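You operate a simulated robot arm through the tools that you are given. There is no shell and no other tool. Be economical: measure what you need, move in short steps, check, and stop when the job is done.

Carry out the task below with a simulated robot arm. There is one attempt and no reset: what you move stays moved.

TASK
Roll the long teal blank to a curve at gap 3.
Fine: on the roll machine set the gap, shut the lever, crank, open the lever; the other long blanks stay unrolled in the rack.

It is judged by the outcome, as a careful person would: the job done as asked, and still so three seconds after it is handed in. It fails if anything else is knocked over, pushed out of place, dropped, spilled or broken.

THE ROBOT
A 6-joint arm with a two-finger parallel gripper, fixed in place. Base frame: the origin is at the foot of the arm, x ahead of it, y to its left, z up. Units: m, degrees, N and s.
With the tool pointing down near the work surface it reaches from about 0.32 to 0.7 m from the base axis. Its first joint turns from -166.0 to 166.0 degrees. Payload 4.1 kg.
Tool frame: the origin (TCP) lies between the finger pads and is the grasp point; the fingertips stand 0.023 m ahead of it; z points along the fingers, y is the line along which they close. The gripper opens to 0.094 m. The fingers are 0.038 m wide and 0.01 m thick; the gripper's body (0.054 by 0.096 m) begins 0.039 m behind the TCP.
Orientation is that of the tool frame in the base frame, as a unit quaternion [w, x, y, z]. With the fingers straight down and closing along the base's y, the tool's x points along the base's -x, its y along +y and its z along -z.

THE INTERFACE
- The arm moves only by the tool send_rows. Its argument "increments" is a list of rows, each a list of 3 entries, a list of its own where there are three numbers: the shift along the tool's x, y, z in m, then the turn, a rotation vector about the tool's x, y, z in degrees, then the gripper command, from -1 (fully open) to 1 (shut), values between in proportion. In form: [[[x, y, z], [rx, ry, rz], hand], ...]. A call has 1 to 10 rows; each row shifts and turns the commanded pose from where the row before left it, along the tool's axes as they then stand. Rows are played at 5 a second. More than 0.05 m and 8.6 degrees between two rows, or a gripper value outside its range, and nothing of the call is played. A pose out of reach is approached as far as the arm can. The call stops where the force on the tool passes 50 N (or 10 N more than at its start, if that is more) or the arm is blocked; 0.2 s more then pass. The fingers move at their own pace (about 0.045 m/s each) and stop on an object; they squeeze with about 35 N. The grip force told is the motor's: it shows also when the fingers shut on nothing. Time passes only in rows, and 0.2 s behind the last, so rows that do not move let the fingers close. It gives the time, the measured TCP pose, the force on the tool (base axes), the opening and the grip force at its end, in the units of the frame above (readings bear some noise).
- Cameras (640 x 400 px; columns grow to the right, rows downward): "scene" is fixed at [0.3983, -0.649, 1.4601]; the picture's right is [1.00, -0.02, 0.00], its down [-0.01, -0.28, -0.96] and it looks along [0.02, 0.96, -0.28] (base axes); focal length 316 px, centre (320, 200). "wrist" rides on the gripper at [-0.039, 0, -0.044] in the tool frame; the picture's right is [0.00, -1.00, 0.00], its down [0.97, 0.00, -0.24] and it looks along [0.24, 0.00, 0.97] (tool axes); focal length 218 px, centre (320, 200). There is no depth. A picture from a camera that has moved, and an enlarged one, comes with that camera's place and axes in the base frame and with its lens.
- snapshot(camera): a new picture of that camera. No time passes.
- move_column(by): slides the trunk up (or, below 0, down) by that many m; the arm rides with it, the base frame stays. It gives what a move gives, with no picture.
- zoom(camera, box): a new picture of the part [left, top, right, bottom] of that camera's present view, enlarged. No time passes.
- finish_job(): hands the job in; it is judged then, once.

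Work in short steps. Places have to be worked out from the pictures, the camera data and where the tool is seen: move nearer, look again, correct. Check each grasp and each placing, and mend what went wrong. You have 120 turns and 84 pictures in all, those below and enlarged ones among them. Open the gripper and draw the arm clear of the work before you hand the job in, unless the task says otherwise; then end with one line.

The tools are called after "Emit:" by a JSON object that holds its "op" and its "data". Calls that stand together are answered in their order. send_rows: Moves the arm, as the interface text tells. Its arguments: {"type":"object","properties":{"increments":{"type":"array"}},"required":["increments"]} The other tools are called the same way: move_column (by) slides the trunk up or down; snapshot (camera) takes a picture; zoom (camera, box) takes an enlarged picture of a part of a camera's view; finish_job () hands the job in.

At the start:

```text
t: 0.0
ee_pos: [0.2076, 0.2134, 1.3789]
tool_rot: [0.0, 0.0, 1.0, 0.0]
force: [-0.2, -0.4, -0.3]
width: 0.0941
grip_force: 0.1
trunk travel left (down, up): [-0.525, 0.065]
```

scene: 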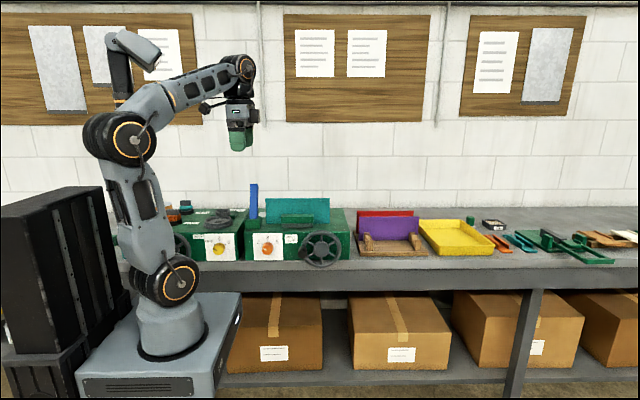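
wrist: 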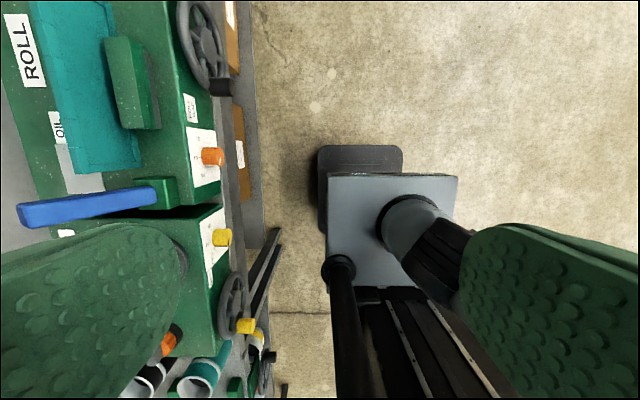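

I start by enlarging the machines in the scene view to see the dial, lever and crank.

Emit:
{"op": "zoom", "data": {"camera": "scene", "box": [160, 170, 360, 290]}}

Emit:
{"op": "zoom", "data": {"camera": "scene", "box": [340, 190, 640, 280]}}

Emit:
{"op": "zoom", "data": {"camera": "wrist", "box": [0, 0, 280, 260]}}

```text
3.20 times, centred on (260, 230) of scene
camera zoom: at [0.3983, -0.649, 1.4601], right [1.0, -0.02, 0.0], down [-0.01, -0.28, -0.96], along [0.02, 0.96, -0.28], focal length 1011 px, centre (512, 104)
```

zoom: 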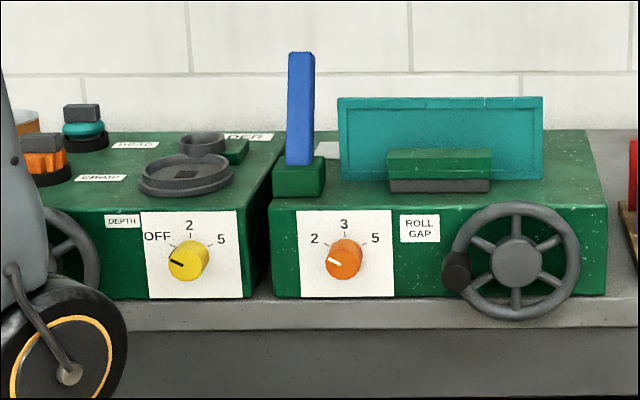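

```text
2.13 times, centred on (490, 235) of scene
camera zoom: at [0.3983, -0.649, 1.4601], right [1.0, -0.02, 0.0], down [-0.01, -0.28, -0.96], along [0.02, 0.96, -0.28], focal length 674 px, centre (-43, 125)
```

zoom: 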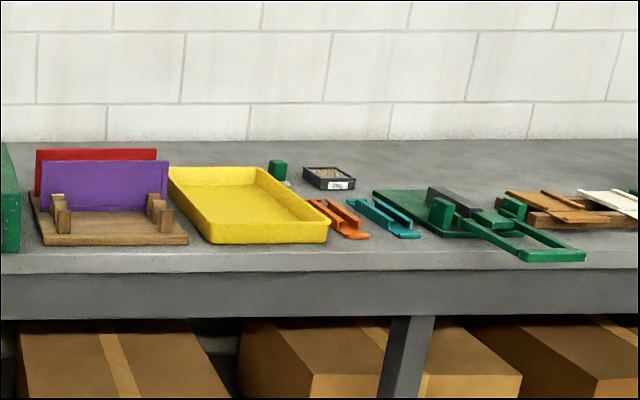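

```text
1.54 times, centred on (140, 130) of wrist
camera zoom: at [0.2477, 0.214, 1.4227], right [0.0, -1.0, 0.0], down [-0.97, 0.0, 0.24], along [-0.24, 0.0, -0.97], focal length 336 px, centre (597, 308)
```

zoom: 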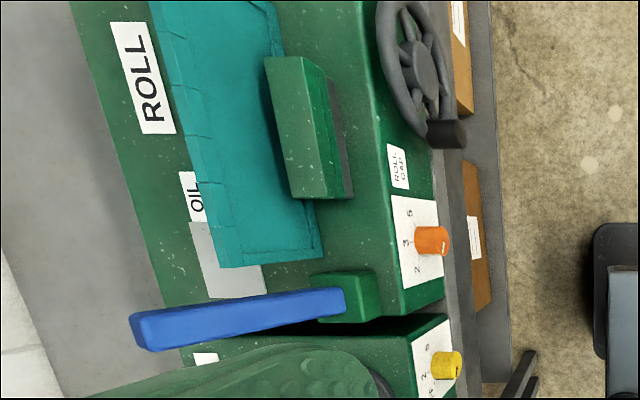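

The teal sheet stands in the roll machine; the gap dial seems to point at 2. I move the arm +x and up to see the machine from above.

Emit:
{"op": "send_rows", "data": {"increments": [[[-0.04, 0.02, 0], [0, 0, 0], -1], [[-0.04, 0.02, 0], [0, 0, 0], -1], [[-0.04, 0.02, 0], [0, 0, 0], -1], [[-0.02, 0.02, 0], [0, 0, 0], -1]]}}

Emit:
{"op": "snapshot", "data": {"camera": "wrist"}}

Emit:
{"op": "snapshot", "data": {"camera": "scene"}}

```text
t: 1.0
ee_pos: [0.349, 0.2924, 1.3767]
tool_rot: [0.0, 0.0, 1.0, 0.0]
force: [-0.6, -0.9, -0.6]
width: 0.0941
grip_force: 0.1
trunk travel left (down, up): [-0.525, 0.065]
```

```text
78 pictures are left
camera wrist: at [0.3888, 0.2934, 1.421], right [0.0, -1.0, 0.0], down [-0.97, 0.0, 0.24], along [-0.24, 0.0, -0.97], focal length 218 px, centre (320, 200)
```

wrist: 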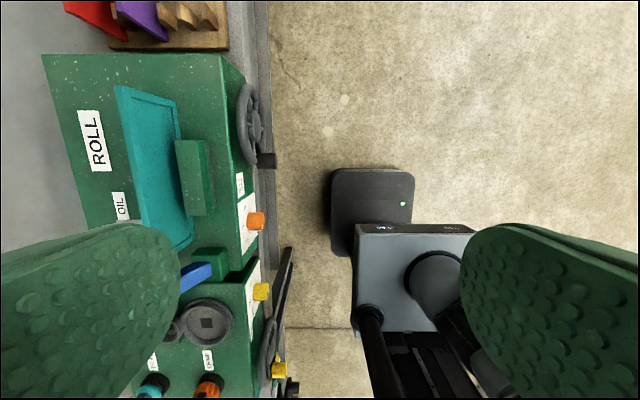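

```text
77 pictures are left
```

scene: 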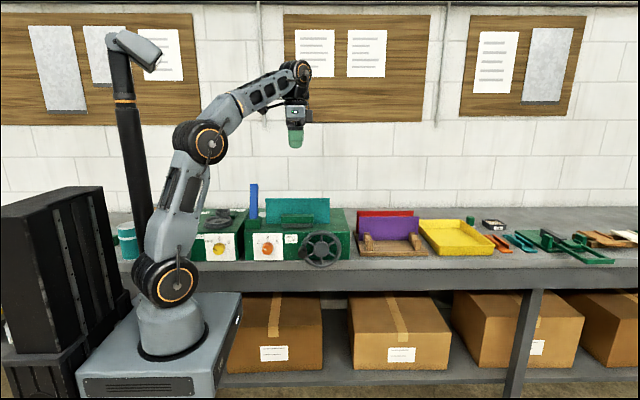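

I zoom in on the machine from this viewpoint.

Emit:
{"op": "zoom", "data": {"camera": "wrist", "box": [40, 40, 290, 310]}}

Emit:
{"op": "zoom", "data": {"camera": "scene", "box": [240, 180, 350, 270]}}

```text
1.48 times, centred on (165, 175) of wrist
camera zoom: at [0.3888, 0.2934, 1.421], right [0.0, -1.0, 0.0], down [-0.97, 0.0, 0.24], along [-0.24, 0.0, -0.97], focal length 323 px, centre (550, 237)
```

zoom: 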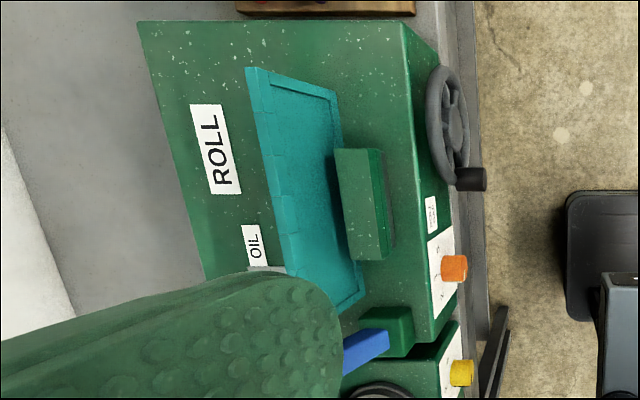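

```text
4.44 times, centred on (295, 225) of scene
camera zoom: at [0.3983, -0.649, 1.4601], right [1.0, -0.02, 0.0], down [-0.01, -0.28, -0.96], along [0.02, 0.96, -0.28], focal length 1405 px, centre (431, 89)
```

zoom: 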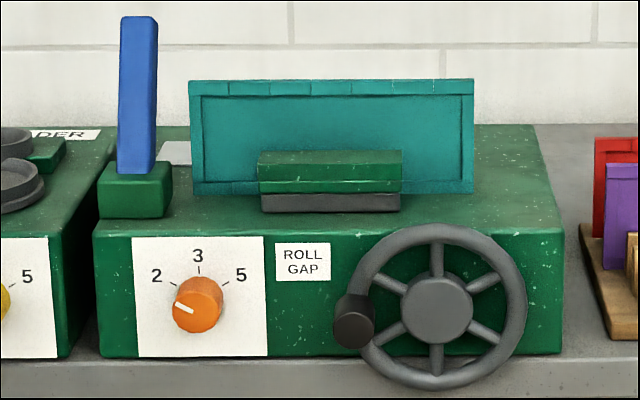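

The blank stands in the machine with the lever up and dial at 2. I turn the hand so that it will face the machine (tool z toward +y, camera above): first yaw −86°.

Emit:
{"op": "send_rows", "data": {"increments": [[[0, 0, 0], [0, 0, -8.6], -1], [[0, 0, 0], [0, 0, -8.6], -1], [[0, 0, 0], [0, 0, -8.6], -1], [[0, 0, 0], [0, 0, -8.6], -1], [[0, 0, 0], [0, 0, -8.6], -1], [[0, 0, 0], [0, 0, -8.6], -1], [[0, 0, 0], [0, 0, -8.6], -1], [[0, 0, 0], [0, 0, -8.6], -1], [[0, 0, 0], [0, 0, -8.6], -1], [[0, 0, 0], [0, 0, -8.6], -1]]}}

Emit:
{"op": "send_rows", "data": {"increments": [[[0, 0, 0], [0, 0, -4], -1], [[0.01, 0, 0], [0, -8, 0], -1], [[0.01, 0, 0], [0, -8, 0], -1], [[0.01, 0, 0], [0, -8, 0], -1], [[0.01, 0, 0], [0, -8, 0], -1], [[0.01, 0, 0], [0, -8, 0], -1], [[0.01, 0, 0], [0, -8, 0], -1]]}}

Emit:
{"op": "snapshot", "data": {"camera": "wrist"}}

```text
t: 3.2
ee_pos: [0.348, 0.2937, 1.3778]
tool_rot: [0.0, -0.683, 0.73, 0.0]
force: [-0.4, 0.7, -0.8]
width: 0.0941
grip_force: 0.1
trunk travel left (down, up): [-0.525, 0.065]
```

```text
t: 4.8
ee_pos: [0.3473, 0.2369, 1.3594]
tool_rot: [0.289, -0.645, 0.646, 0.288]
force: [1.1, -0.2, -0.2]
width: 0.0938
grip_force: 0.0
trunk travel left (down, up): [-0.525, 0.065]
```

```text
74 pictures are left
camera wrist: at [0.348, 0.2314, 1.4182], right [1.0, 0.0, 0.0], down [0.0, -0.83, -0.56], along [0.0, 0.56, -0.83], focal length 218 px, centre (320, 200)
```

wrist: 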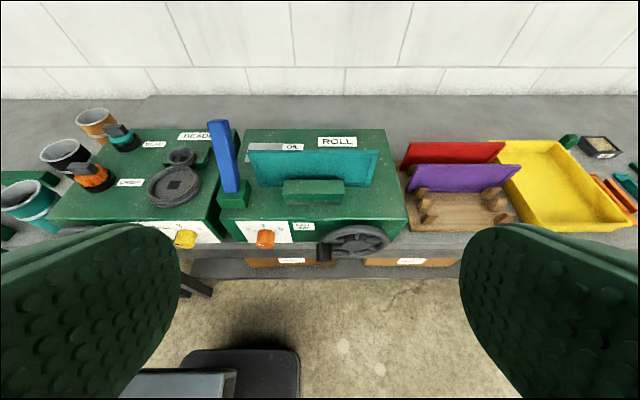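

A clear overview. I enlarge the machine for measuring.

Emit:
{"op": "zoom", "data": {"camera": "wrist", "box": [190, 100, 420, 270]}}

```text
2.35 times, centred on (305, 185) of wrist
camera zoom: at [0.348, 0.2314, 1.4182], right [1.0, 0.0, 0.0], down [0.0, -0.83, -0.56], along [0.0, 0.56, -0.83], focal length 514 px, centre (355, 235)
```

zoom: 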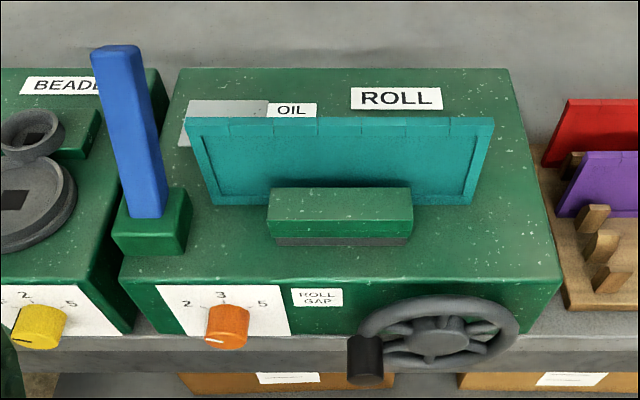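

Triangulation: knob centre ≈(0.228, front y≈0.42, 0.958), panel y≈0.452, wheel hub ≈(0.427,0.43,0.953) with handle ≈(0.358,0.38–0.43,0.957), lever leaning back from (0.166,0.50,1.05) to (0.166,0.57,1.17). I now tilt the hand horizontal in place.

Emit:
{"op": "send_rows", "data": {"increments": [[[0, 0, 0], [0, -8.4, 0], -1], [[0, 0, 0], [0, -8.4, 0], -1], [[0, 0, 0], [0, -8.4, 0], -1], [[0, 0, 0], [0, -8.4, 0], -1], [[0, 0, 0], [0, -8.4, 0], -1]]}}

```text
t: 6.0
ee_pos: [0.3487, 0.2381, 1.3593]
tool_rot: [0.501, -0.499, 0.5, 0.5]
force: [0.8, -0.1, 0.0]
width: 0.0939
grip_force: 0.0
trunk travel left (down, up): [-0.525, 0.065]
```

Horizontal works. I go down and left to stand before the knob, at about (0.23,0.26,1.0).

Emit:
{"op": "send_rows", "data": {"increments": [[[0.045, 0.015, 0], [0, 0, 0], -1], [[0.045, 0.015, 0], [0, 0, 0], -1], [[0.045, 0.015, 0], [0, 0, 0], -1], [[0.045, 0.015, 0], [0, 0, 0], -1], [[0.045, 0.015, 0], [0, 0, 0], -1], [[0.045, 0.015, 0], [0, 0, 0], -1], [[0.045, 0.015, 0], [0, 0, 0], -1], [[0.045, 0.015, 0], [0, 0, 0], -1]]}}

Emit:
{"op": "snapshot", "data": {"camera": "wrist"}}

Emit:
{"op": "snapshot", "data": {"camera": "scene"}}

```text
t: 7.8
ee_pos: [0.2962, 0.2536, 1.031]
tool_rot: [0.5, -0.5, 0.501, 0.5]
force: [0.4, 0.6, 0.1]
width: 0.0943
grip_force: 0.1
out of reach, approached as far as the arm can: row 4, 5, 6, 7, 8
trunk travel left (down, up): [-0.525, 0.065]
```

```text
72 pictures are left
camera wrist: at [0.2967, 0.2114, 1.0708], right [1.0, 0.0, 0.0], down [0.0, -0.24, -0.97], along [0.0, 0.97, -0.24], focal length 218 px, centre (320, 200)
```

wrist: 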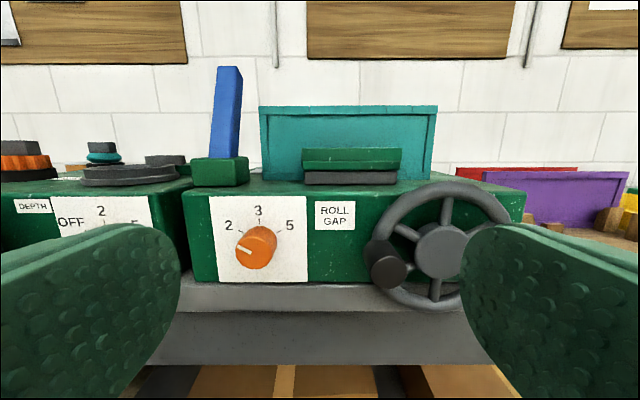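

```text
71 pictures are left
```

scene: 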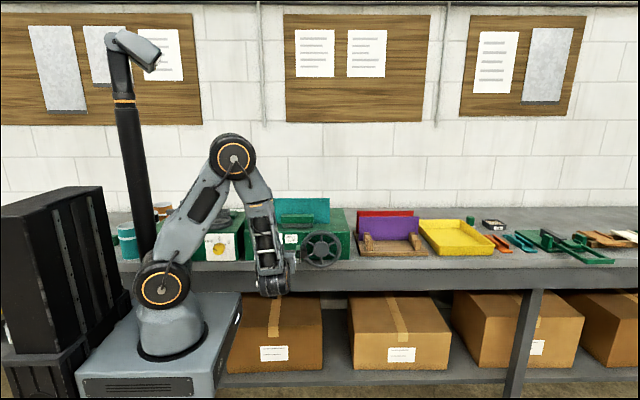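

The arm was too close in. I move forward in y and see where the commanded pose now stands.

Emit:
{"op": "send_rows", "data": {"increments": [[[0, 0, 0.03], [0, 0, 0], -1], [[0, 0, 0.03], [0, 0, 0], -1]]}}

```text
t: 8.4
ee_pos: [0.2961, 0.3161, 1.0315]
tool_rot: [0.499, -0.5, 0.501, 0.499]
force: [-0.1, 1.6, 0.3]
width: 0.0941
grip_force: 0.1
trunk travel left (down, up): [-0.525, 0.065]
```

Increments run from the reached pose. I move to before the knob (0.228,0.345,0.962), narrowing the opening to ~0.066 and rolling −30°.

Emit:
{"op": "send_rows", "data": {"increments": [[[0.017, 0.017, 0.01], [0, 0, 0], -0.4], [[0.017, 0.017, 0.01], [0, 0, 0], -0.4], [[0.017, 0.017, 0.01], [0, 0, 0], -0.4], [[0.018, 0.017, 0], [0, 0, 0], -0.4], [[0, 0, 0], [0, 0, -7.5], -0.4], [[0, 0, 0], [0, 0, -7.5], -0.4], [[0, 0, 0], [0, 0, -7.5], -0.4], [[0, 0, 0], [0, 0, -7.5], -0.4]]}}

Emit:
{"op": "snapshot", "data": {"camera": "wrist"}}

```text
t: 10.2
ee_pos: [0.3454, 0.3773, 1.1686]
tool_rot: [-0.607, 0.614, -0.356, -0.357]
force: [-0.5, 0.1, 0.3]
width: 0.0659
grip_force: 0.0
out of reach, approached as far as the arm can: row 1, 2, 3, 4, 5, 6, 7, 8
trunk travel left (down, up): [-0.525, 0.065]
```

```text
70 pictures are left
camera wrist: at [0.3277, 0.3347, 1.2027], right [0.87, 0.01, 0.49], down [0.48, -0.24, -0.84], along [0.11, 0.97, -0.22], focal length 218 px, centre (320, 200)
```

wrist: 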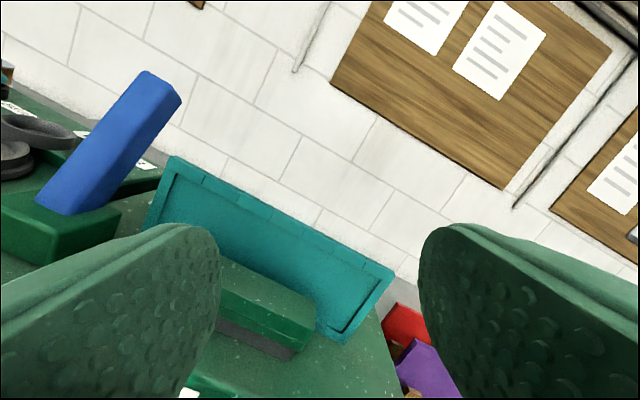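

The pose drifted to the reach limit (arm too folded). I back away from the machine and unroll; then I'll lower the column so that the arm has room for a horizontal approach.

Emit:
{"op": "send_rows", "data": {"increments": [[[0, 0, -0.04], [0, 0, 0], -0.4], [[0, 0, -0.04], [0, 0, 0], -0.4], [[0, 0, -0.02], [0, 0, 7.5], -0.4], [[0, 0, 0], [0, 0, 7.5], -0.4], [[0, 0, 0], [0, 0, 7.5], -0.4], [[0, 0, 0], [0, 0, 7.5], -0.4], [[-0.04, 0, 0], [0, 0, 0], -0.4], [[-0.04, 0, 0], [0, 0, 0], -0.4], [[-0.04, 0, 0], [0, 0, 0], -0.4]]}}

```text
t: 12.2
ee_pos: [0.3476, 0.278, 1.2867]
tool_rot: [0.499, -0.5, 0.5, 0.501]
force: [0.1, -0.8, 0.1]
width: 0.0659
grip_force: 0.0
trunk travel left (down, up): [-0.525, 0.065]
```

Clear of everything (fingertips at y≈0.30). I lower the column 0.25.

Emit:
{"op": "move_column", "data": {"by": -0.25}}

Emit:
{"op": "snapshot", "data": {"camera": "scene"}}

```text
t: 14.8
ee_pos: [0.3464, 0.2774, 1.036]
tool_rot: [0.5, -0.5, 0.5, 0.5]
force: [1.0, -0.5, 0.1]
width: 0.066
grip_force: 0.1
trunk travel left (down, up): [-0.275, 0.315]
```

```text
69 pictures are left
```

scene: 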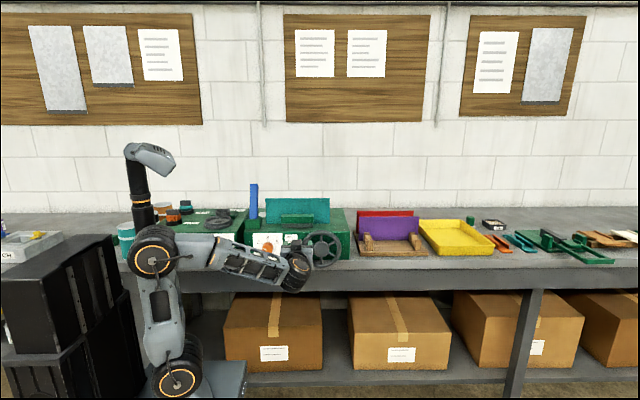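

Now step to before the knob: (0.228,0.345,0.962).

Emit:
{"op": "send_rows", "data": {"increments": [[[0.02, 0.03, 0.015], [0, 0, 0], -0.4], [[0.02, 0.03, 0.015], [0, 0, 0], -0.4], [[0.02, 0.03, 0.02], [0, 0, 0], -0.4], [[0.014, 0.028, 0.018], [0, 0, 0], -0.4]]}}

Emit:
{"op": "snapshot", "data": {"camera": "wrist"}}

```text
t: 15.8
ee_pos: [0.2297, 0.3428, 0.963]
tool_rot: [-0.5, 0.5, -0.5, -0.5]
force: [-0.5, -0.3, -0.2]
width: 0.0656
grip_force: 0.1
trunk travel left (down, up): [-0.275, 0.315]
```

```text
68 pictures are left
camera wrist: at [0.2301, 0.2999, 1.002], right [1.0, 0.0, 0.0], down [0.0, -0.24, -0.97], along [0.0, 0.97, -0.24], focal length 218 px, centre (320, 200)
```

wrist: 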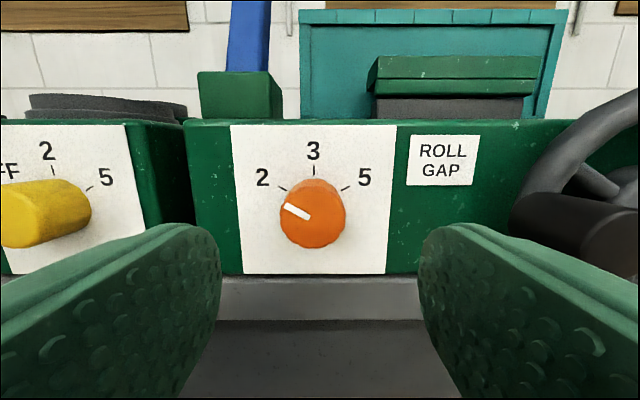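

Nicely aligned; the knob sits 4–5 mm left of the tool axis and its pointer is ~66° left of "3". I roll −33°, then approach.

Emit:
{"op": "send_rows", "data": {"increments": [[[0, 0.0045, 0], [0, 0, 0], -0.4], [[0, 0, 0], [0, 0, -8.25], -0.4], [[0, 0, 0], [0, 0, -8.25], -0.4], [[0, 0, 0], [0, 0, -8.25], -0.4], [[0, 0, 0], [0, 0, -8.25], -0.4], [[0, 0, 0.02], [0, 0, 0], -0.4], [[0, 0, 0.02], [0, 0, 0], -0.4]]}}

Emit:
{"op": "snapshot", "data": {"camera": "wrist"}}

```text
t: 17.4
ee_pos: [0.2305, 0.3764, 0.9815]
tool_rot: [-0.62, 0.622, -0.337, -0.338]
force: [0.7, -0.2, 0.2]
width: 0.0659
grip_force: 0.2
out of reach, approached as far as the arm can: row 5, 6, 7
trunk travel left (down, up): [-0.275, 0.315]
```

```text
67 pictures are left
camera wrist: at [0.2104, 0.3332, 1.014], right [0.84, 0.0, 0.54], down [0.53, -0.24, -0.81], along [0.13, 0.97, -0.2], focal length 218 px, centre (320, 200)
```

wrist: 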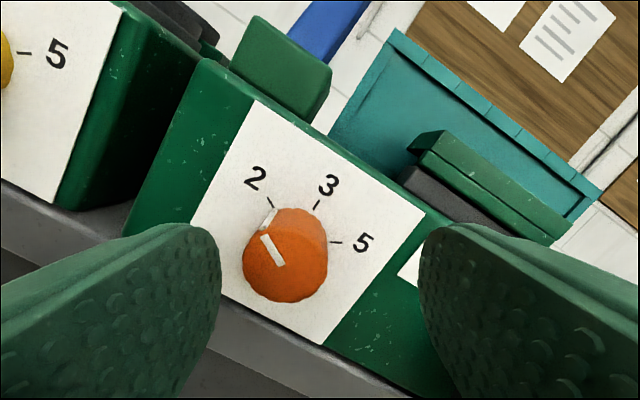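

Roll past about −30° hits a joint limit, so I use −22° → +44° instead. Knob centre re-measured at (0.2245, 0.964); I unroll 11° and correct the position.

Emit:
{"op": "send_rows", "data": {"increments": [[[0, 0, -0.01], [0, 0, 5.5], -0.4], [[0, 0, 0], [0, 0, 5.5], -0.4], [[0.007, 0.006, 0], [0, 0, 0], -0.4], [[0.007, 0.006, 0], [0, 0, 0], -0.4]]}}

Emit:
{"op": "snapshot", "data": {"camera": "wrist"}}

```text
t: 18.4
ee_pos: [0.2248, 0.3662, 0.9632]
tool_rot: [-0.586, 0.586, -0.396, -0.396]
force: [-0.5, 0.0, 0.0]
width: 0.0659
grip_force: 0.2
trunk travel left (down, up): [-0.275, 0.315]
```

```text
66 pictures are left
camera wrist: at [0.2111, 0.3232, 0.9996], right [0.93, 0.0, 0.37], down [0.36, -0.24, -0.9], along [0.09, 0.97, -0.22], focal length 218 px, centre (320, 200)
```

wrist: 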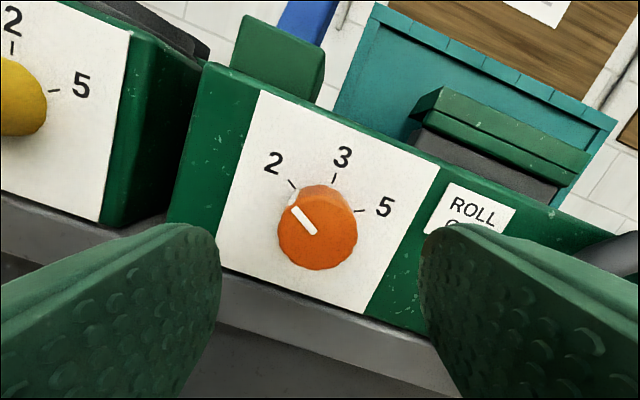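

Centred between the fingers. I advance 0.05 and close on the knob.

Emit:
{"op": "send_rows", "data": {"increments": [[[0, 0, 0.02], [0, 0, 0], -0.4], [[0, 0, 0.02], [0, 0, 0], -0.4], [[0, 0, 0.01], [0, 0, 0], -0.4], [[0, 0, 0], [0, 0, 0], 1], [[0, 0, 0], [0, 0, 0], 1], [[0, 0, 0], [0, 0, 0], 1]]}}

```text
t: 19.8
ee_pos: [0.2238, 0.4157, 0.9625]
tool_rot: [-0.586, 0.586, -0.395, -0.396]
force: [-0.5, 1.1, 0.5]
width: 0.0392
grip_force: 45.4
trunk travel left (down, up): [-0.275, 0.315]
```

Gripped (39 mm). I turn +66° about the tool axis.

Emit:
{"op": "send_rows", "data": {"increments": [[[0, 0, 0], [0, 0, 8.25], 1], [[0, 0, 0], [0, 0, 8.25], 1], [[0, 0, 0], [0, 0, 8.25], 1], [[0, 0, 0], [0, 0, 8.25], 1], [[0, 0, 0], [0, 0, 8.25], 1], [[0, 0, 0], [0, 0, 8.25], 1], [[0, 0, 0], [0, 0, 8.25], 1], [[0, 0, 0], [0, 0, 8.25], 1]]}}

Emit:
{"op": "snapshot", "data": {"camera": "wrist"}}

```text
t: 21.6
ee_pos: [0.2279, 0.4147, 0.9623]
tool_rot: [0.275, -0.274, 0.653, 0.651]
force: [18.3, -22.3, -11.8]
width: 0.039
grip_force: 45.1
trunk travel left (down, up): [-0.275, 0.315]
```

```text
65 pictures are left
camera wrist: at [0.255, 0.3724, 0.9905], right [0.72, 0.0, -0.7], down [-0.68, -0.24, -0.69], along [-0.16, 0.97, -0.17], focal length 218 px, centre (320, 200)
```

wrist: 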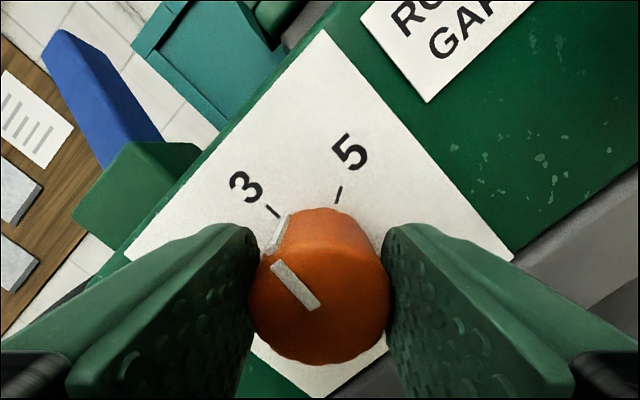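

The pointer lines up with 3. I release and back out to check.

Emit:
{"op": "send_rows", "data": {"increments": [[[0, 0, 0], [0, 0, 0], -0.4], [[0, 0, 0], [0, 0, 0], -0.4], [[0, 0, -0.02], [0, 0, 0], -0.4], [[0, 0, -0.03], [0, 0, 0], -0.4], [[0, 0, -0.03], [0, 0, -8], -0.4], [[0, 0, 0], [0, 0, -8], -0.4], [[0, 0, 0], [0, 0, -8], -0.4], [[0, 0, 0], [0, 0, -8], -0.4], [[0, 0, 0], [0, 0, -8], -0.4], [[0, 0, 0], [0, 0, -4], -0.4]]}}

Emit:
{"op": "snapshot", "data": {"camera": "wrist"}}

```text
t: 23.8
ee_pos: [0.2235, 0.3366, 0.963]
tool_rot: [-0.5, 0.5, -0.5, -0.5]
force: [0.1, 1.1, -0.3]
width: 0.0659
grip_force: 0.1
trunk travel left (down, up): [-0.275, 0.315]
```

```text
64 pictures are left
camera wrist: at [0.225, 0.2934, 1.0026], right [1.0, 0.0, 0.0], down [0.0, -0.24, -0.97], along [0.0, 0.97, -0.24], focal length 218 px, centre (320, 200)
```

wrist: 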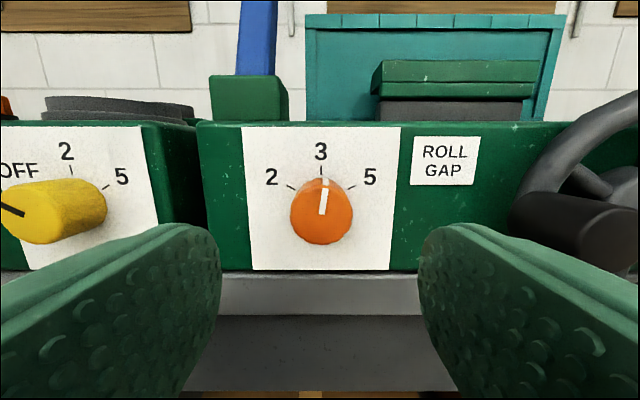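

Near 3; I zoom to check the angle.

Emit:
{"op": "zoom", "data": {"camera": "wrist", "box": [240, 130, 400, 260]}}

```text
3.08 times, centred on (320, 195) of wrist
camera zoom: at [0.225, 0.2934, 1.0026], right [1.0, 0.0, 0.0], down [0.0, -0.24, -0.97], along [0.0, 0.97, -0.24], focal length 672 px, centre (320, 215)
```

zoom: 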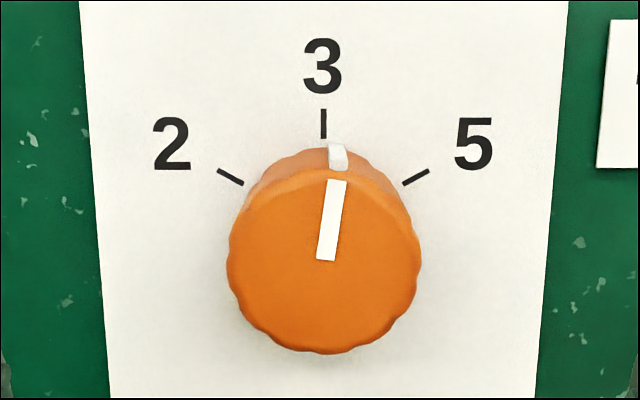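

It overshoots by ~8°. I regrip with roll +8° and turn back 8°.

Emit:
{"op": "send_rows", "data": {"increments": [[[0, 0, 0.03], [0, 0, 8], -0.4], [[0, 0, 0.03], [0, 0, 0], -0.4], [[0, 0, 0.019], [0, 0, 0], -0.4], [[0, 0, 0], [0, 0, 0], 1], [[0, 0, 0], [0, 0, 0], 1], [[0, 0, 0], [0, 0, 0], 1], [[0, 0, 0], [0, 0, -4], 1], [[0, 0, 0], [0, 0, -4], 1], [[0, 0, 0], [0, 0, 0], 1]]}}

Emit:
{"op": "send_rows", "data": {"increments": [[[0, 0, 0], [0, 0, 0], -0.4], [[0, 0, 0], [0, 0, 0], -0.4], [[0, 0, -0.02], [0, 0, 0], -0.4], [[0, 0, -0.03], [0, 0, 0], -0.4], [[0, 0, -0.03], [0, 0, 0], -0.4]]}}

Emit:
{"op": "zoom", "data": {"camera": "wrist", "box": [240, 130, 400, 260]}}

```text
t: 25.8
ee_pos: [0.2257, 0.4159, 0.9631]
tool_rot: [-0.5, 0.501, -0.5, -0.5]
force: [2.2, 4.3, -3.7]
width: 0.0391
grip_force: 44.9
trunk travel left (down, up): [-0.275, 0.315]
```

```text
t: 27.0
ee_pos: [0.2248, 0.3349, 0.9637]
tool_rot: [0.501, -0.5, 0.5, 0.499]
force: [0.1, 0.5, 0.3]
width: 0.0657
grip_force: 0.0
trunk travel left (down, up): [-0.275, 0.315]
```

```text
3.08 times, centred on (320, 195) of wrist
camera zoom: at [0.2259, 0.292, 1.003], right [1.0, 0.0, 0.0], down [0.0, -0.24, -0.97], along [0.0, 0.97, -0.24], focal length 672 px, centre (320, 215)
```

zoom: 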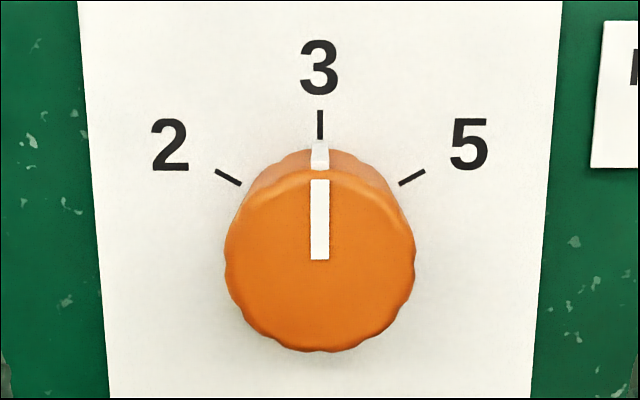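

Dial is exactly at 3. Now up to view the lever: raise ~0.22, shift to x≈0.18, and pitch the tool down 40°.

Emit:
{"op": "send_rows", "data": {"increments": [[[-0.045, 0, 0], [0, 0, 0], -0.4], [[-0.045, 0, 0], [0, 0, 0], -0.4], [[-0.045, 0, 0], [0, 0, 0], -0.4], [[-0.045, 0, 0], [0, 0, 0], -0.4], [[-0.04, 0.02, 0], [0, 8, 0], -0.4], [[0, 0.02, 0], [0, 8, 0], -0.4], [[0, 0, 0], [0, 8, 0], -0.4], [[0, 0, 0], [0, 8, 0], -0.4], [[0, 0, 0], [0, 8, 0], -0.4]]}}

Emit:
{"op": "snapshot", "data": {"camera": "wrist"}}

```text
t: 29.0
ee_pos: [0.1841, 0.3354, 1.184]
tool_rot: [-0.298, 0.641, -0.641, -0.298]
force: [-0.3, -0.3, 0.5]
width: 0.0657
grip_force: 0.2
trunk travel left (down, up): [-0.275, 0.315]
```

```text
61 pictures are left
camera wrist: at [0.1852, 0.3286, 1.2414], right [1.0, 0.0, 0.0], down [0.0, -0.81, -0.59], along [0.0, 0.59, -0.81], focal length 218 px, centre (320, 200)
```

wrist: 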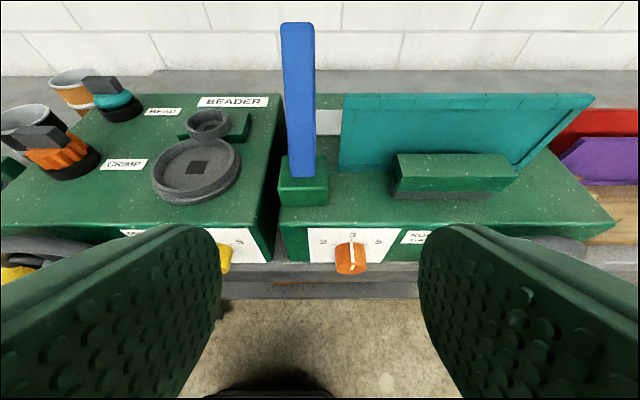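

Lever confirmed at x≈0.165, leaning back. I line up for a straddling grip near its top, with opening 52 mm.

Emit:
{"op": "send_rows", "data": {"increments": [[[-0.03, 0.01, 0], [0, 0, 0], -0.1], [[-0.03, 0.009, 0], [0, 0, 0], -0.1], [[-0.03, 0, 0], [0, 0, 0], -0.1], [[-0.025, 0, 0], [0, 0, 0], -0.1], [[0, 0, 0.03], [0, 0, 0], -0.1], [[0, 0, 0.03], [0, 0, 0], -0.1], [[0, 0, 0.03], [0, 0, 0], -0.1]]}}

Emit:
{"op": "snapshot", "data": {"camera": "wrist"}}

```text
t: 30.6
ee_pos: [0.1662, 0.4794, 1.2123]
tool_rot: [0.299, -0.641, 0.641, 0.298]
force: [0.3, 0.9, 0.0]
width: 0.0517
grip_force: 0.0
trunk travel left (down, up): [-0.275, 0.315]
```

```text
60 pictures are left
camera wrist: at [0.167, 0.4709, 1.2712], right [1.0, 0.0, 0.0], down [0.0, -0.81, -0.59], along [0.0, 0.59, -0.81], focal length 218 px, centre (320, 200)
```

wrist: 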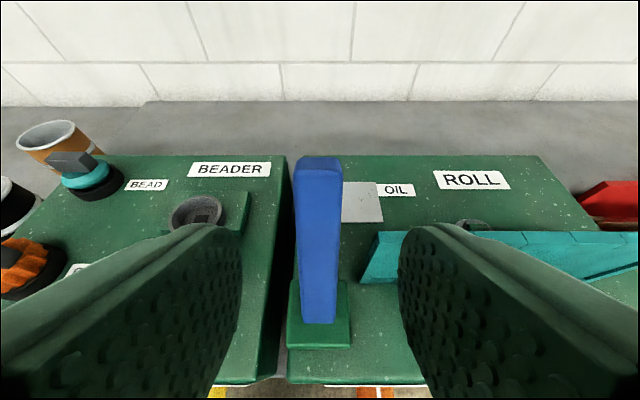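

Aligned. Advance ~0.095 and close.

Emit:
{"op": "send_rows", "data": {"increments": [[[0, 0, 0.03], [0, 0, 0], -0.1], [[0, 0, 0.03], [0, 0, 0], -0.1], [[0, 0, 0.025], [0, 0, 0], -0.1], [[0, 0, 0.01], [0, 0, 0], -0.1], [[0, 0, 0], [0, 0, 0], 1], [[0, 0, 0], [0, 0, 0], 1], [[0, 0, 0], [0, 0, 0], 1]]}}

Emit:
{"op": "snapshot", "data": {"camera": "wrist"}}

```text
t: 32.2
ee_pos: [0.165, 0.5516, 1.1528]
tool_rot: [0.299, -0.641, 0.641, 0.298]
force: [0.9, 1.0, 0.3]
width: 0.0298
grip_force: 45.0
trunk travel left (down, up): [-0.275, 0.315]
```

```text
59 pictures are left
camera wrist: at [0.1658, 0.5439, 1.2104], right [1.0, 0.0, 0.0], down [0.0, -0.81, -0.59], along [0.0, 0.59, -0.81], focal length 218 px, centre (320, 200)
```

wrist: 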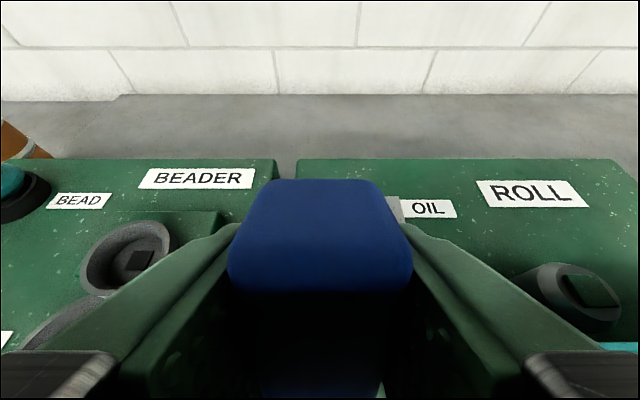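

Gripped (30 mm wide). I pull the lever forward along its arc, rotating with it, 3 steps of 6° first.

Emit:
{"op": "send_rows", "data": {"increments": [[[0.0039, 0, -0.0131], [0, -6, 0], 1], [[0.0039, 0, -0.0131], [0, -6, 0], 1], [[0.0039, 0, -0.0131], [0, -6, 0], 1]]}}

Emit:
{"op": "snapshot", "data": {"camera": "scene"}}

```text
t: 33.0
ee_pos: [0.1652, 0.5125, 1.1611]
tool_rot: [-0.393, 0.588, -0.587, -0.394]
force: [-3.4, 6.0, -15.6]
width: 0.0299
grip_force: 44.9
trunk travel left (down, up): [-0.275, 0.315]
```

```text
58 pictures are left
```

scene: 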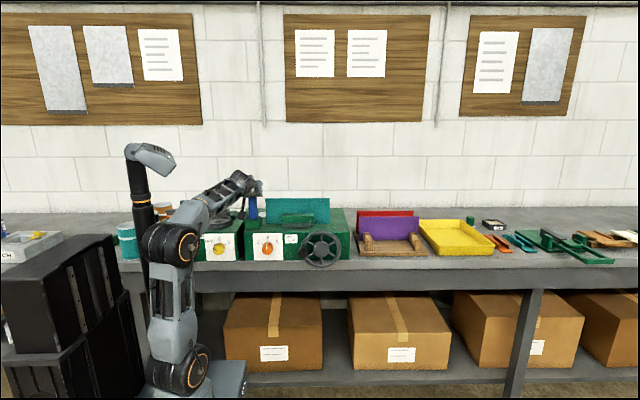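

The lever follows with moderate force. I continue with a slight downward bias.

Emit:
{"op": "send_rows", "data": {"increments": [[[0.0055, 0, -0.0125], [0, -6, 0], 1], [[0.0045, 0, -0.0128], [0, -6, 0], 1], [[0.0045, 0, -0.0128], [0, -6, 0], 1]]}}

Emit:
{"op": "zoom", "data": {"camera": "scene", "box": [200, 160, 350, 270]}}

```text
t: 33.8
ee_pos: [0.1649, 0.4734, 1.1584]
tool_rot: [-0.481, 0.518, -0.518, -0.481]
force: [-6.3, 10.6, -17.4]
width: 0.0299
grip_force: 44.7
trunk travel left (down, up): [-0.275, 0.315]
```

```text
3.64 times, centred on (275, 215) of scene
camera zoom: at [0.3983, -0.649, 1.4601], right [1.0, -0.02, 0.0], down [-0.01, -0.28, -0.96], along [0.02, 0.96, -0.28], focal length 1149 px, centre (484, 146)
```

zoom: 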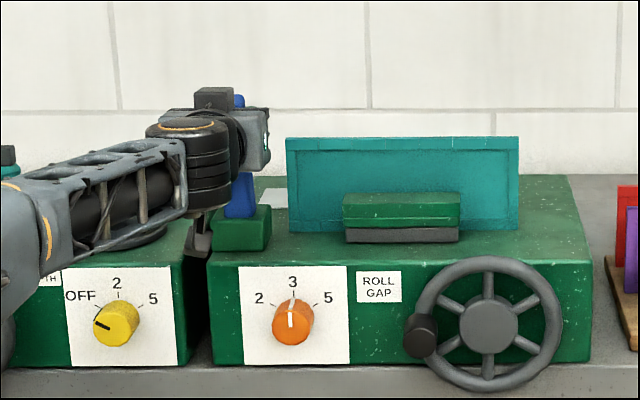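

Fitted pivot ≈(0.502,1.02), radius 0.141. Lever is ~12° forward; continuing.

Emit:
{"op": "send_rows", "data": {"increments": [[[0.0065, 0, -0.0138], [0, -6, 0], 1], [[0.005, 0, -0.014], [0, -6, 0], 1], [[0.005, 0, -0.014], [0, -6, 0], 1]]}}

Emit:
{"op": "snapshot", "data": {"camera": "wrist"}}

```text
t: 34.6
ee_pos: [0.1665, 0.434, 1.1438]
tool_rot: [0.558, -0.435, 0.434, 0.558]
force: [2.8, 33.0, 13.0]
width: 0.03
grip_force: 44.8
trunk travel left (down, up): [-0.275, 0.315]
```

```text
56 pictures are left
camera wrist: at [0.1658, 0.3825, 1.1712], right [1.0, 0.0, 0.0], down [0.0, 0.01, -1.0], along [0.0, 1.0, 0.01], focal length 218 px, centre (320, 200)
```

wrist: 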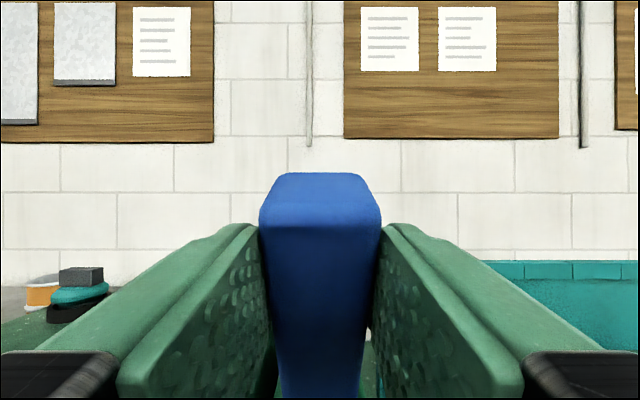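

Force rises to 33 N at ~29° forward, about symmetric with open: likely the closed stop. One small further nudge to confirm.

Emit:
{"op": "send_rows", "data": {"increments": [[[0.0025, 0, -0.006], [0, -2, 0], 1], [[0, 0, 0], [0, 0, 0], 1]]}}

Emit:
{"op": "zoom", "data": {"camera": "scene", "box": [200, 160, 350, 270]}}

```text
t: 35.2
ee_pos: [0.1656, 0.4287, 1.1411]
tool_rot: [0.566, -0.425, 0.424, 0.565]
force: [1.7, 29.8, 21.5]
width: 0.03
grip_force: 44.6
trunk travel left (down, up): [-0.275, 0.315]
```

```text
3.64 times, centred on (275, 215) of scene
camera zoom: at [0.3983, -0.649, 1.4601], right [1.0, -0.02, 0.0], down [-0.01, -0.28, -0.96], along [0.02, 0.96, -0.28], focal length 1149 px, centre (484, 146)
```

zoom: 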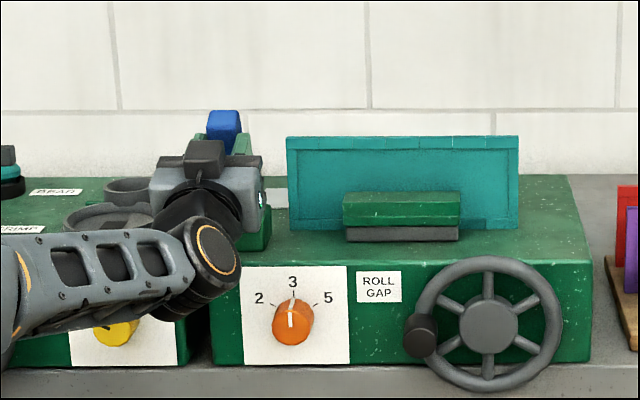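

I release gently and back off to see where the lever stays.

Emit:
{"op": "send_rows", "data": {"increments": [[[0, 0, 0], [0, 0, 0], -0.1], [[0, 0, 0], [0, 0, 0], -0.1], [[0, 0, -0.03], [0, 0, 0], -0.1], [[0, 0, -0.03], [0, 0, 0], -0.1], [[0, 0, -0.03], [0, 7, 0], -0.1], [[0, 0, 0], [0, 7, 0], -0.1]]}}

Emit:
{"op": "snapshot", "data": {"camera": "wrist"}}

Emit:
{"op": "zoom", "data": {"camera": "scene", "box": [200, 160, 350, 270]}}

```text
t: 36.6
ee_pos: [0.166, 0.3385, 1.1149]
tool_rot: [0.509, -0.491, 0.492, 0.508]
force: [1.0, 0.0, 0.6]
width: 0.0517
grip_force: 0.1
trunk travel left (down, up): [-0.275, 0.315]
```

```text
54 pictures are left
camera wrist: at [0.1671, 0.2941, 1.1522], right [1.0, 0.0, 0.0], down [0.0, -0.21, -0.98], along [0.0, 0.98, -0.21], focal length 218 px, centre (320, 200)
```

wrist: 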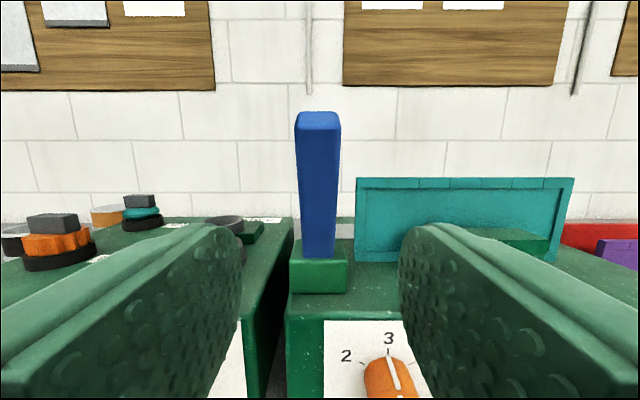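

```text
3.64 times, centred on (275, 215) of scene
camera zoom: at [0.3983, -0.649, 1.4601], right [1.0, -0.02, 0.0], down [-0.01, -0.28, -0.96], along [0.02, 0.96, -0.28], focal length 1149 px, centre (484, 146)
```

zoom: 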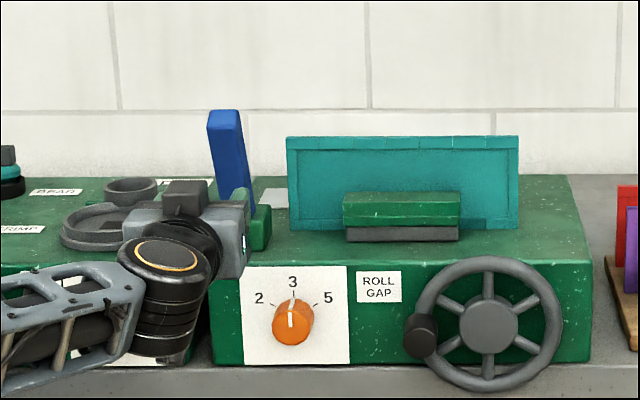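

The lever stays ~23° forward, mirror of its open lean, so it is shut at its stop. Next I go look at the crank handle from the front.

Emit:
{"op": "send_rows", "data": {"increments": [[[0, 0, -0.03], [0, 2, 0], -0.3], [[0.02, -0.04, 0], [0, 0, 0], -0.3], [[0.02, -0.04, 0], [0, 0, 0], -0.3], [[0.02, -0.04, 0], [0, 0, 0], -0.3], [[0.03, -0.04, 0], [0, 0, 0], -0.3], [[0.03, -0.04, 0], [0, 0, 0], -0.3]]}}

Emit:
{"op": "snapshot", "data": {"camera": "wrist"}}

```text
t: 38.0
ee_pos: [0.3657, 0.3124, 0.9922]
tool_rot: [0.501, -0.5, 0.499, 0.5]
force: [-0.3, -0.7, -0.4]
width: 0.0612
grip_force: 0.1
trunk travel left (down, up): [-0.275, 0.315]
```

```text
52 pictures are left
camera wrist: at [0.3665, 0.2682, 1.032], right [1.0, 0.0, 0.0], down [0.0, -0.24, -0.97], along [0.0, 0.97, -0.24], focal length 218 px, centre (320, 200)
```

wrist: 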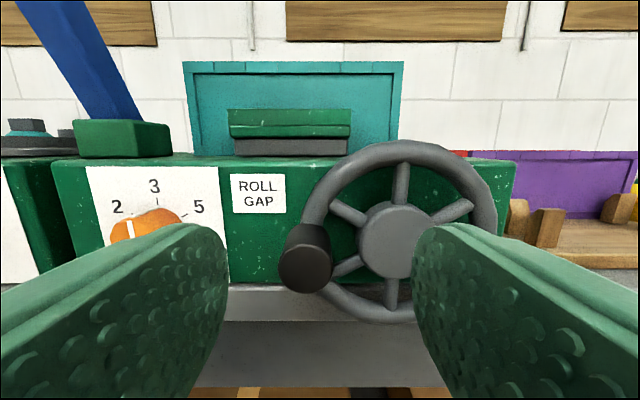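

Handle axis ≈(0.358, z 0.963), hub ≈(0.426, 0.963), radius ≈0.068. I line up on the handle.

Emit:
{"op": "send_rows", "data": {"increments": [[[0.015, 0.004, 0], [0, 0, 0], -0.3], [[0.014, 0.004, 0], [0, 0, 0], -0.3], [[0, 0, 0.02], [0, 0, 0], -0.3]]}}

Emit:
{"op": "snapshot", "data": {"camera": "wrist"}}

```text
t: 38.8
ee_pos: [0.3571, 0.3307, 0.9635]
tool_rot: [0.499, -0.5, 0.499, 0.501]
force: [-0.5, 0.0, 0.2]
width: 0.0611
grip_force: 0.0
trunk travel left (down, up): [-0.275, 0.315]
```

```text
51 pictures are left
camera wrist: at [0.3587, 0.2877, 1.0019], right [1.0, 0.0, 0.0], down [0.0, -0.24, -0.97], along [0.0, 0.97, -0.24], focal length 218 px, centre (320, 200)
```

wrist: 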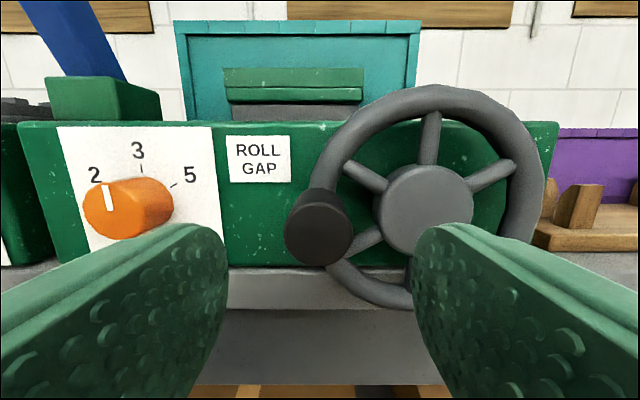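

Centred on the handle. Advance to y≈0.39 and grip.

Emit:
{"op": "send_rows", "data": {"increments": [[[0, 0, 0.03], [0, 0, 0], -0.3], [[0, 0, 0.02], [0, 0, 0], -0.3], [[0, 0, 0.008], [0, 0, 0], -0.3], [[0, 0, 0], [0, 0, 0], 1], [[0, 0, 0], [0, 0, 0], 1], [[0, 0, 0], [0, 0, 0], 1]]}}

Emit:
{"op": "snapshot", "data": {"camera": "wrist"}}

```text
t: 40.2
ee_pos: [0.3565, 0.3884, 0.9636]
tool_rot: [-0.499, 0.5, -0.5, -0.5]
force: [-0.9, 1.0, 0.3]
width: 0.0338
grip_force: 45.0
trunk travel left (down, up): [-0.275, 0.315]
```

```text
50 pictures are left
camera wrist: at [0.3578, 0.345, 1.0027], right [1.0, 0.0, 0.0], down [0.0, -0.24, -0.97], along [0.0, 0.97, -0.24], focal length 218 px, centre (320, 200)
```

wrist: 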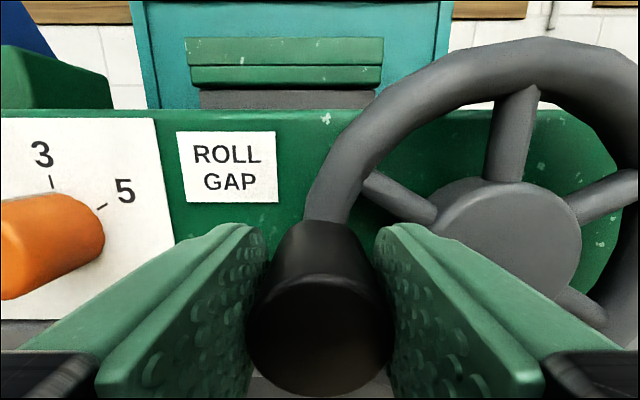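

Firm grip on the handle (34 mm). I begin cranking clockwise, 36° first, watching force.

Emit:
{"op": "send_rows", "data": {"increments": [[[-0.0141, -0.0015, 0], [0, 0, 0], 1], [[-0.0135, -0.0044, 0], [0, 0, 0], 1], [[-0.0123, -0.0071, 0], [0, 0, 0], 1]]}}

```text
t: 41.0
ee_pos: [0.3666, 0.3883, 1.0065]
tool_rot: [-0.5, 0.502, -0.497, -0.501]
force: [-28.3, 4.1, 2.3]
width: 0.0339
grip_force: 44.6
trunk travel left (down, up): [-0.275, 0.315]
```

Side force suggests the real circle is C≈(0.428,0.969), R≈0.072. I continue on that circle.

Emit:
{"op": "send_rows", "data": {"increments": [[[-0.0156, -0.0064, 0], [0, 0, 0], 1], [[-0.0097, -0.0115, 0], [0, 0, 0], 1], [[-0.0071, -0.0133, 0], [0, 0, 0], 1], [[-0.0041, -0.0145, 0], [0, 0, 0], 1]]}}

Emit:
{"op": "snapshot", "data": {"camera": "wrist"}}

```text
t: 42.0
ee_pos: [0.4159, 0.3868, 1.0419]
tool_rot: [0.501, -0.499, 0.501, 0.499]
force: [-11.5, 2.9, 3.2]
width: 0.0333
grip_force: 45.0
trunk travel left (down, up): [-0.275, 0.315]
```

```text
49 pictures are left
camera wrist: at [0.4166, 0.3441, 1.081], right [1.0, 0.0, 0.0], down [0.0, -0.24, -0.97], along [0.0, 0.97, -0.24], focal length 218 px, centre (320, 200)
```

wrist: 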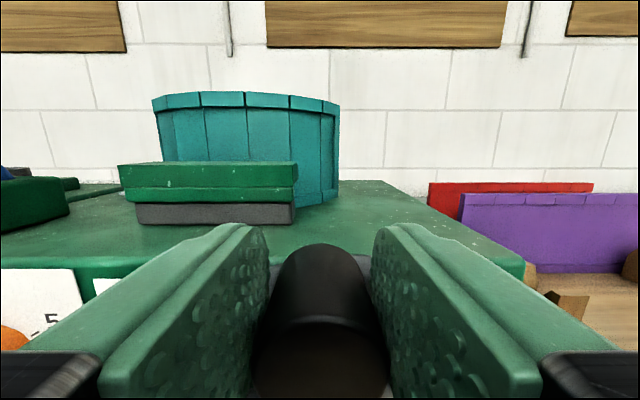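

The blank is already bending, so the direction is right. I continue over the top and down the right side.

Emit:
{"op": "send_rows", "data": {"increments": [[[-0.0011, -0.015, 0], [0, 0, 0], 1], [[0.0021, -0.0149, 0], [0, 0, 0], 1], [[0.0052, -0.0142, 0], [0, 0, 0], 1], [[0.008, -0.0127, 0], [0, 0, 0], 1]]}}

Emit:
{"op": "send_rows", "data": {"increments": [[[0.0104, -0.0109, 0], [0, 0, 0], 1], [[0.0125, -0.0084, 0], [0, 0, 0], 1], [[0.014, -0.0056, 0], [0, 0, 0], 1], [[0.0148, -0.0026, 0], [0, 0, 0], 1]]}}

Emit:
{"op": "snapshot", "data": {"camera": "scene"}}

```text
t: 43.0
ee_pos: [0.4729, 0.3871, 1.0261]
tool_rot: [0.5, -0.5, 0.5, 0.5]
force: [-8.0, -1.4, 1.3]
width: 0.0331
grip_force: 45.3
trunk travel left (down, up): [-0.275, 0.315]
```

```text
t: 44.0
ee_pos: [0.4987, 0.3871, 0.997]
tool_rot: [0.512, -0.498, 0.489, 0.501]
force: [0.4, 2.1, 16.2]
width: 0.0
grip_force: 42.5
trunk travel left (down, up): [-0.275, 0.315]
stopped in row 4: the force on the tool passed its limit (the readings are from after the stop); the commanded pose is now the measured one
```

```text
48 pictures are left
```

scene: 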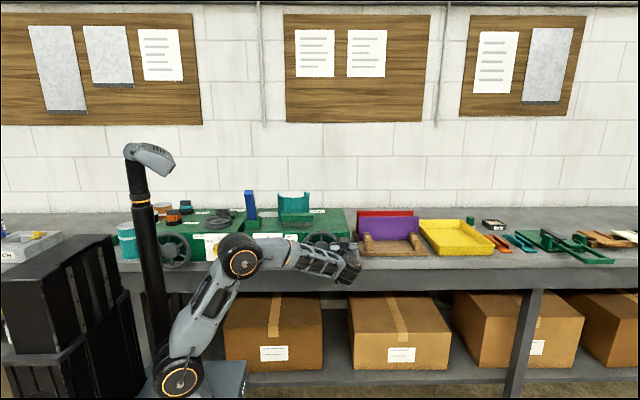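

The fingers slipped off the handle upward; the blank is now strongly curved. I back away and look.

Emit:
{"op": "send_rows", "data": {"increments": [[[0, 0, 0], [0, 0, 0], 1], [[0, 0, -0.03], [0, 0, 0], 1], [[0, 0, -0.04], [0, 0, 0], -0.3], [[-0.02, 0.03, 0], [0, 0, 0], -0.3], [[-0.02, 0.03, 0], [0, 0, 0], -0.3]]}}

Emit:
{"op": "snapshot", "data": {"camera": "wrist"}}

Emit:
{"op": "zoom", "data": {"camera": "scene", "box": [230, 170, 360, 270]}}

```text
t: 45.1
ee_pos: [0.4385, 0.3191, 1.0309]
tool_rot: [0.508, -0.499, 0.491, 0.502]
force: [-0.2, 0.4, -1.1]
width: 0.0613
grip_force: 0.0
trunk travel left (down, up): [-0.275, 0.315]
```

```text
47 pictures are left
camera wrist: at [0.4386, 0.2746, 1.0694], right [1.0, 0.0, 0.01], down [0.01, -0.22, -0.98], along [0.0, 0.98, -0.22], focal length 218 px, centre (320, 200)
```

wrist: 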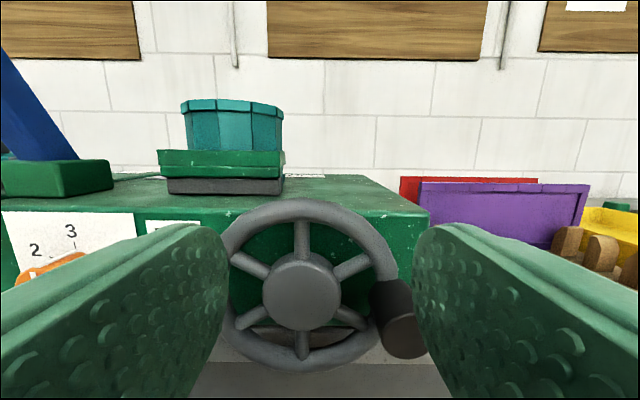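

```text
4.00 times, centred on (295, 220) of scene
camera zoom: at [0.3983, -0.649, 1.4601], right [1.0, -0.02, 0.0], down [-0.01, -0.28, -0.96], along [0.02, 0.96, -0.28], focal length 1264 px, centre (420, 120)
```

zoom: 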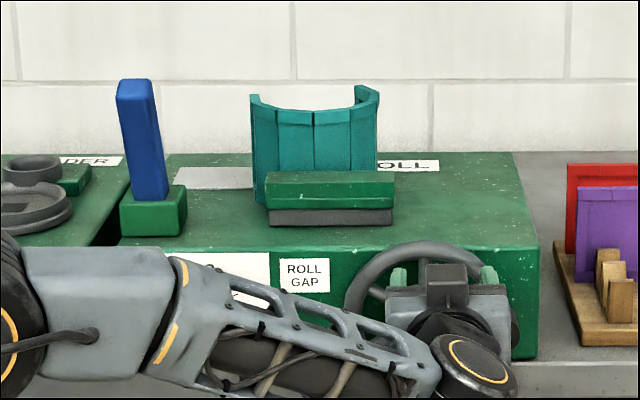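

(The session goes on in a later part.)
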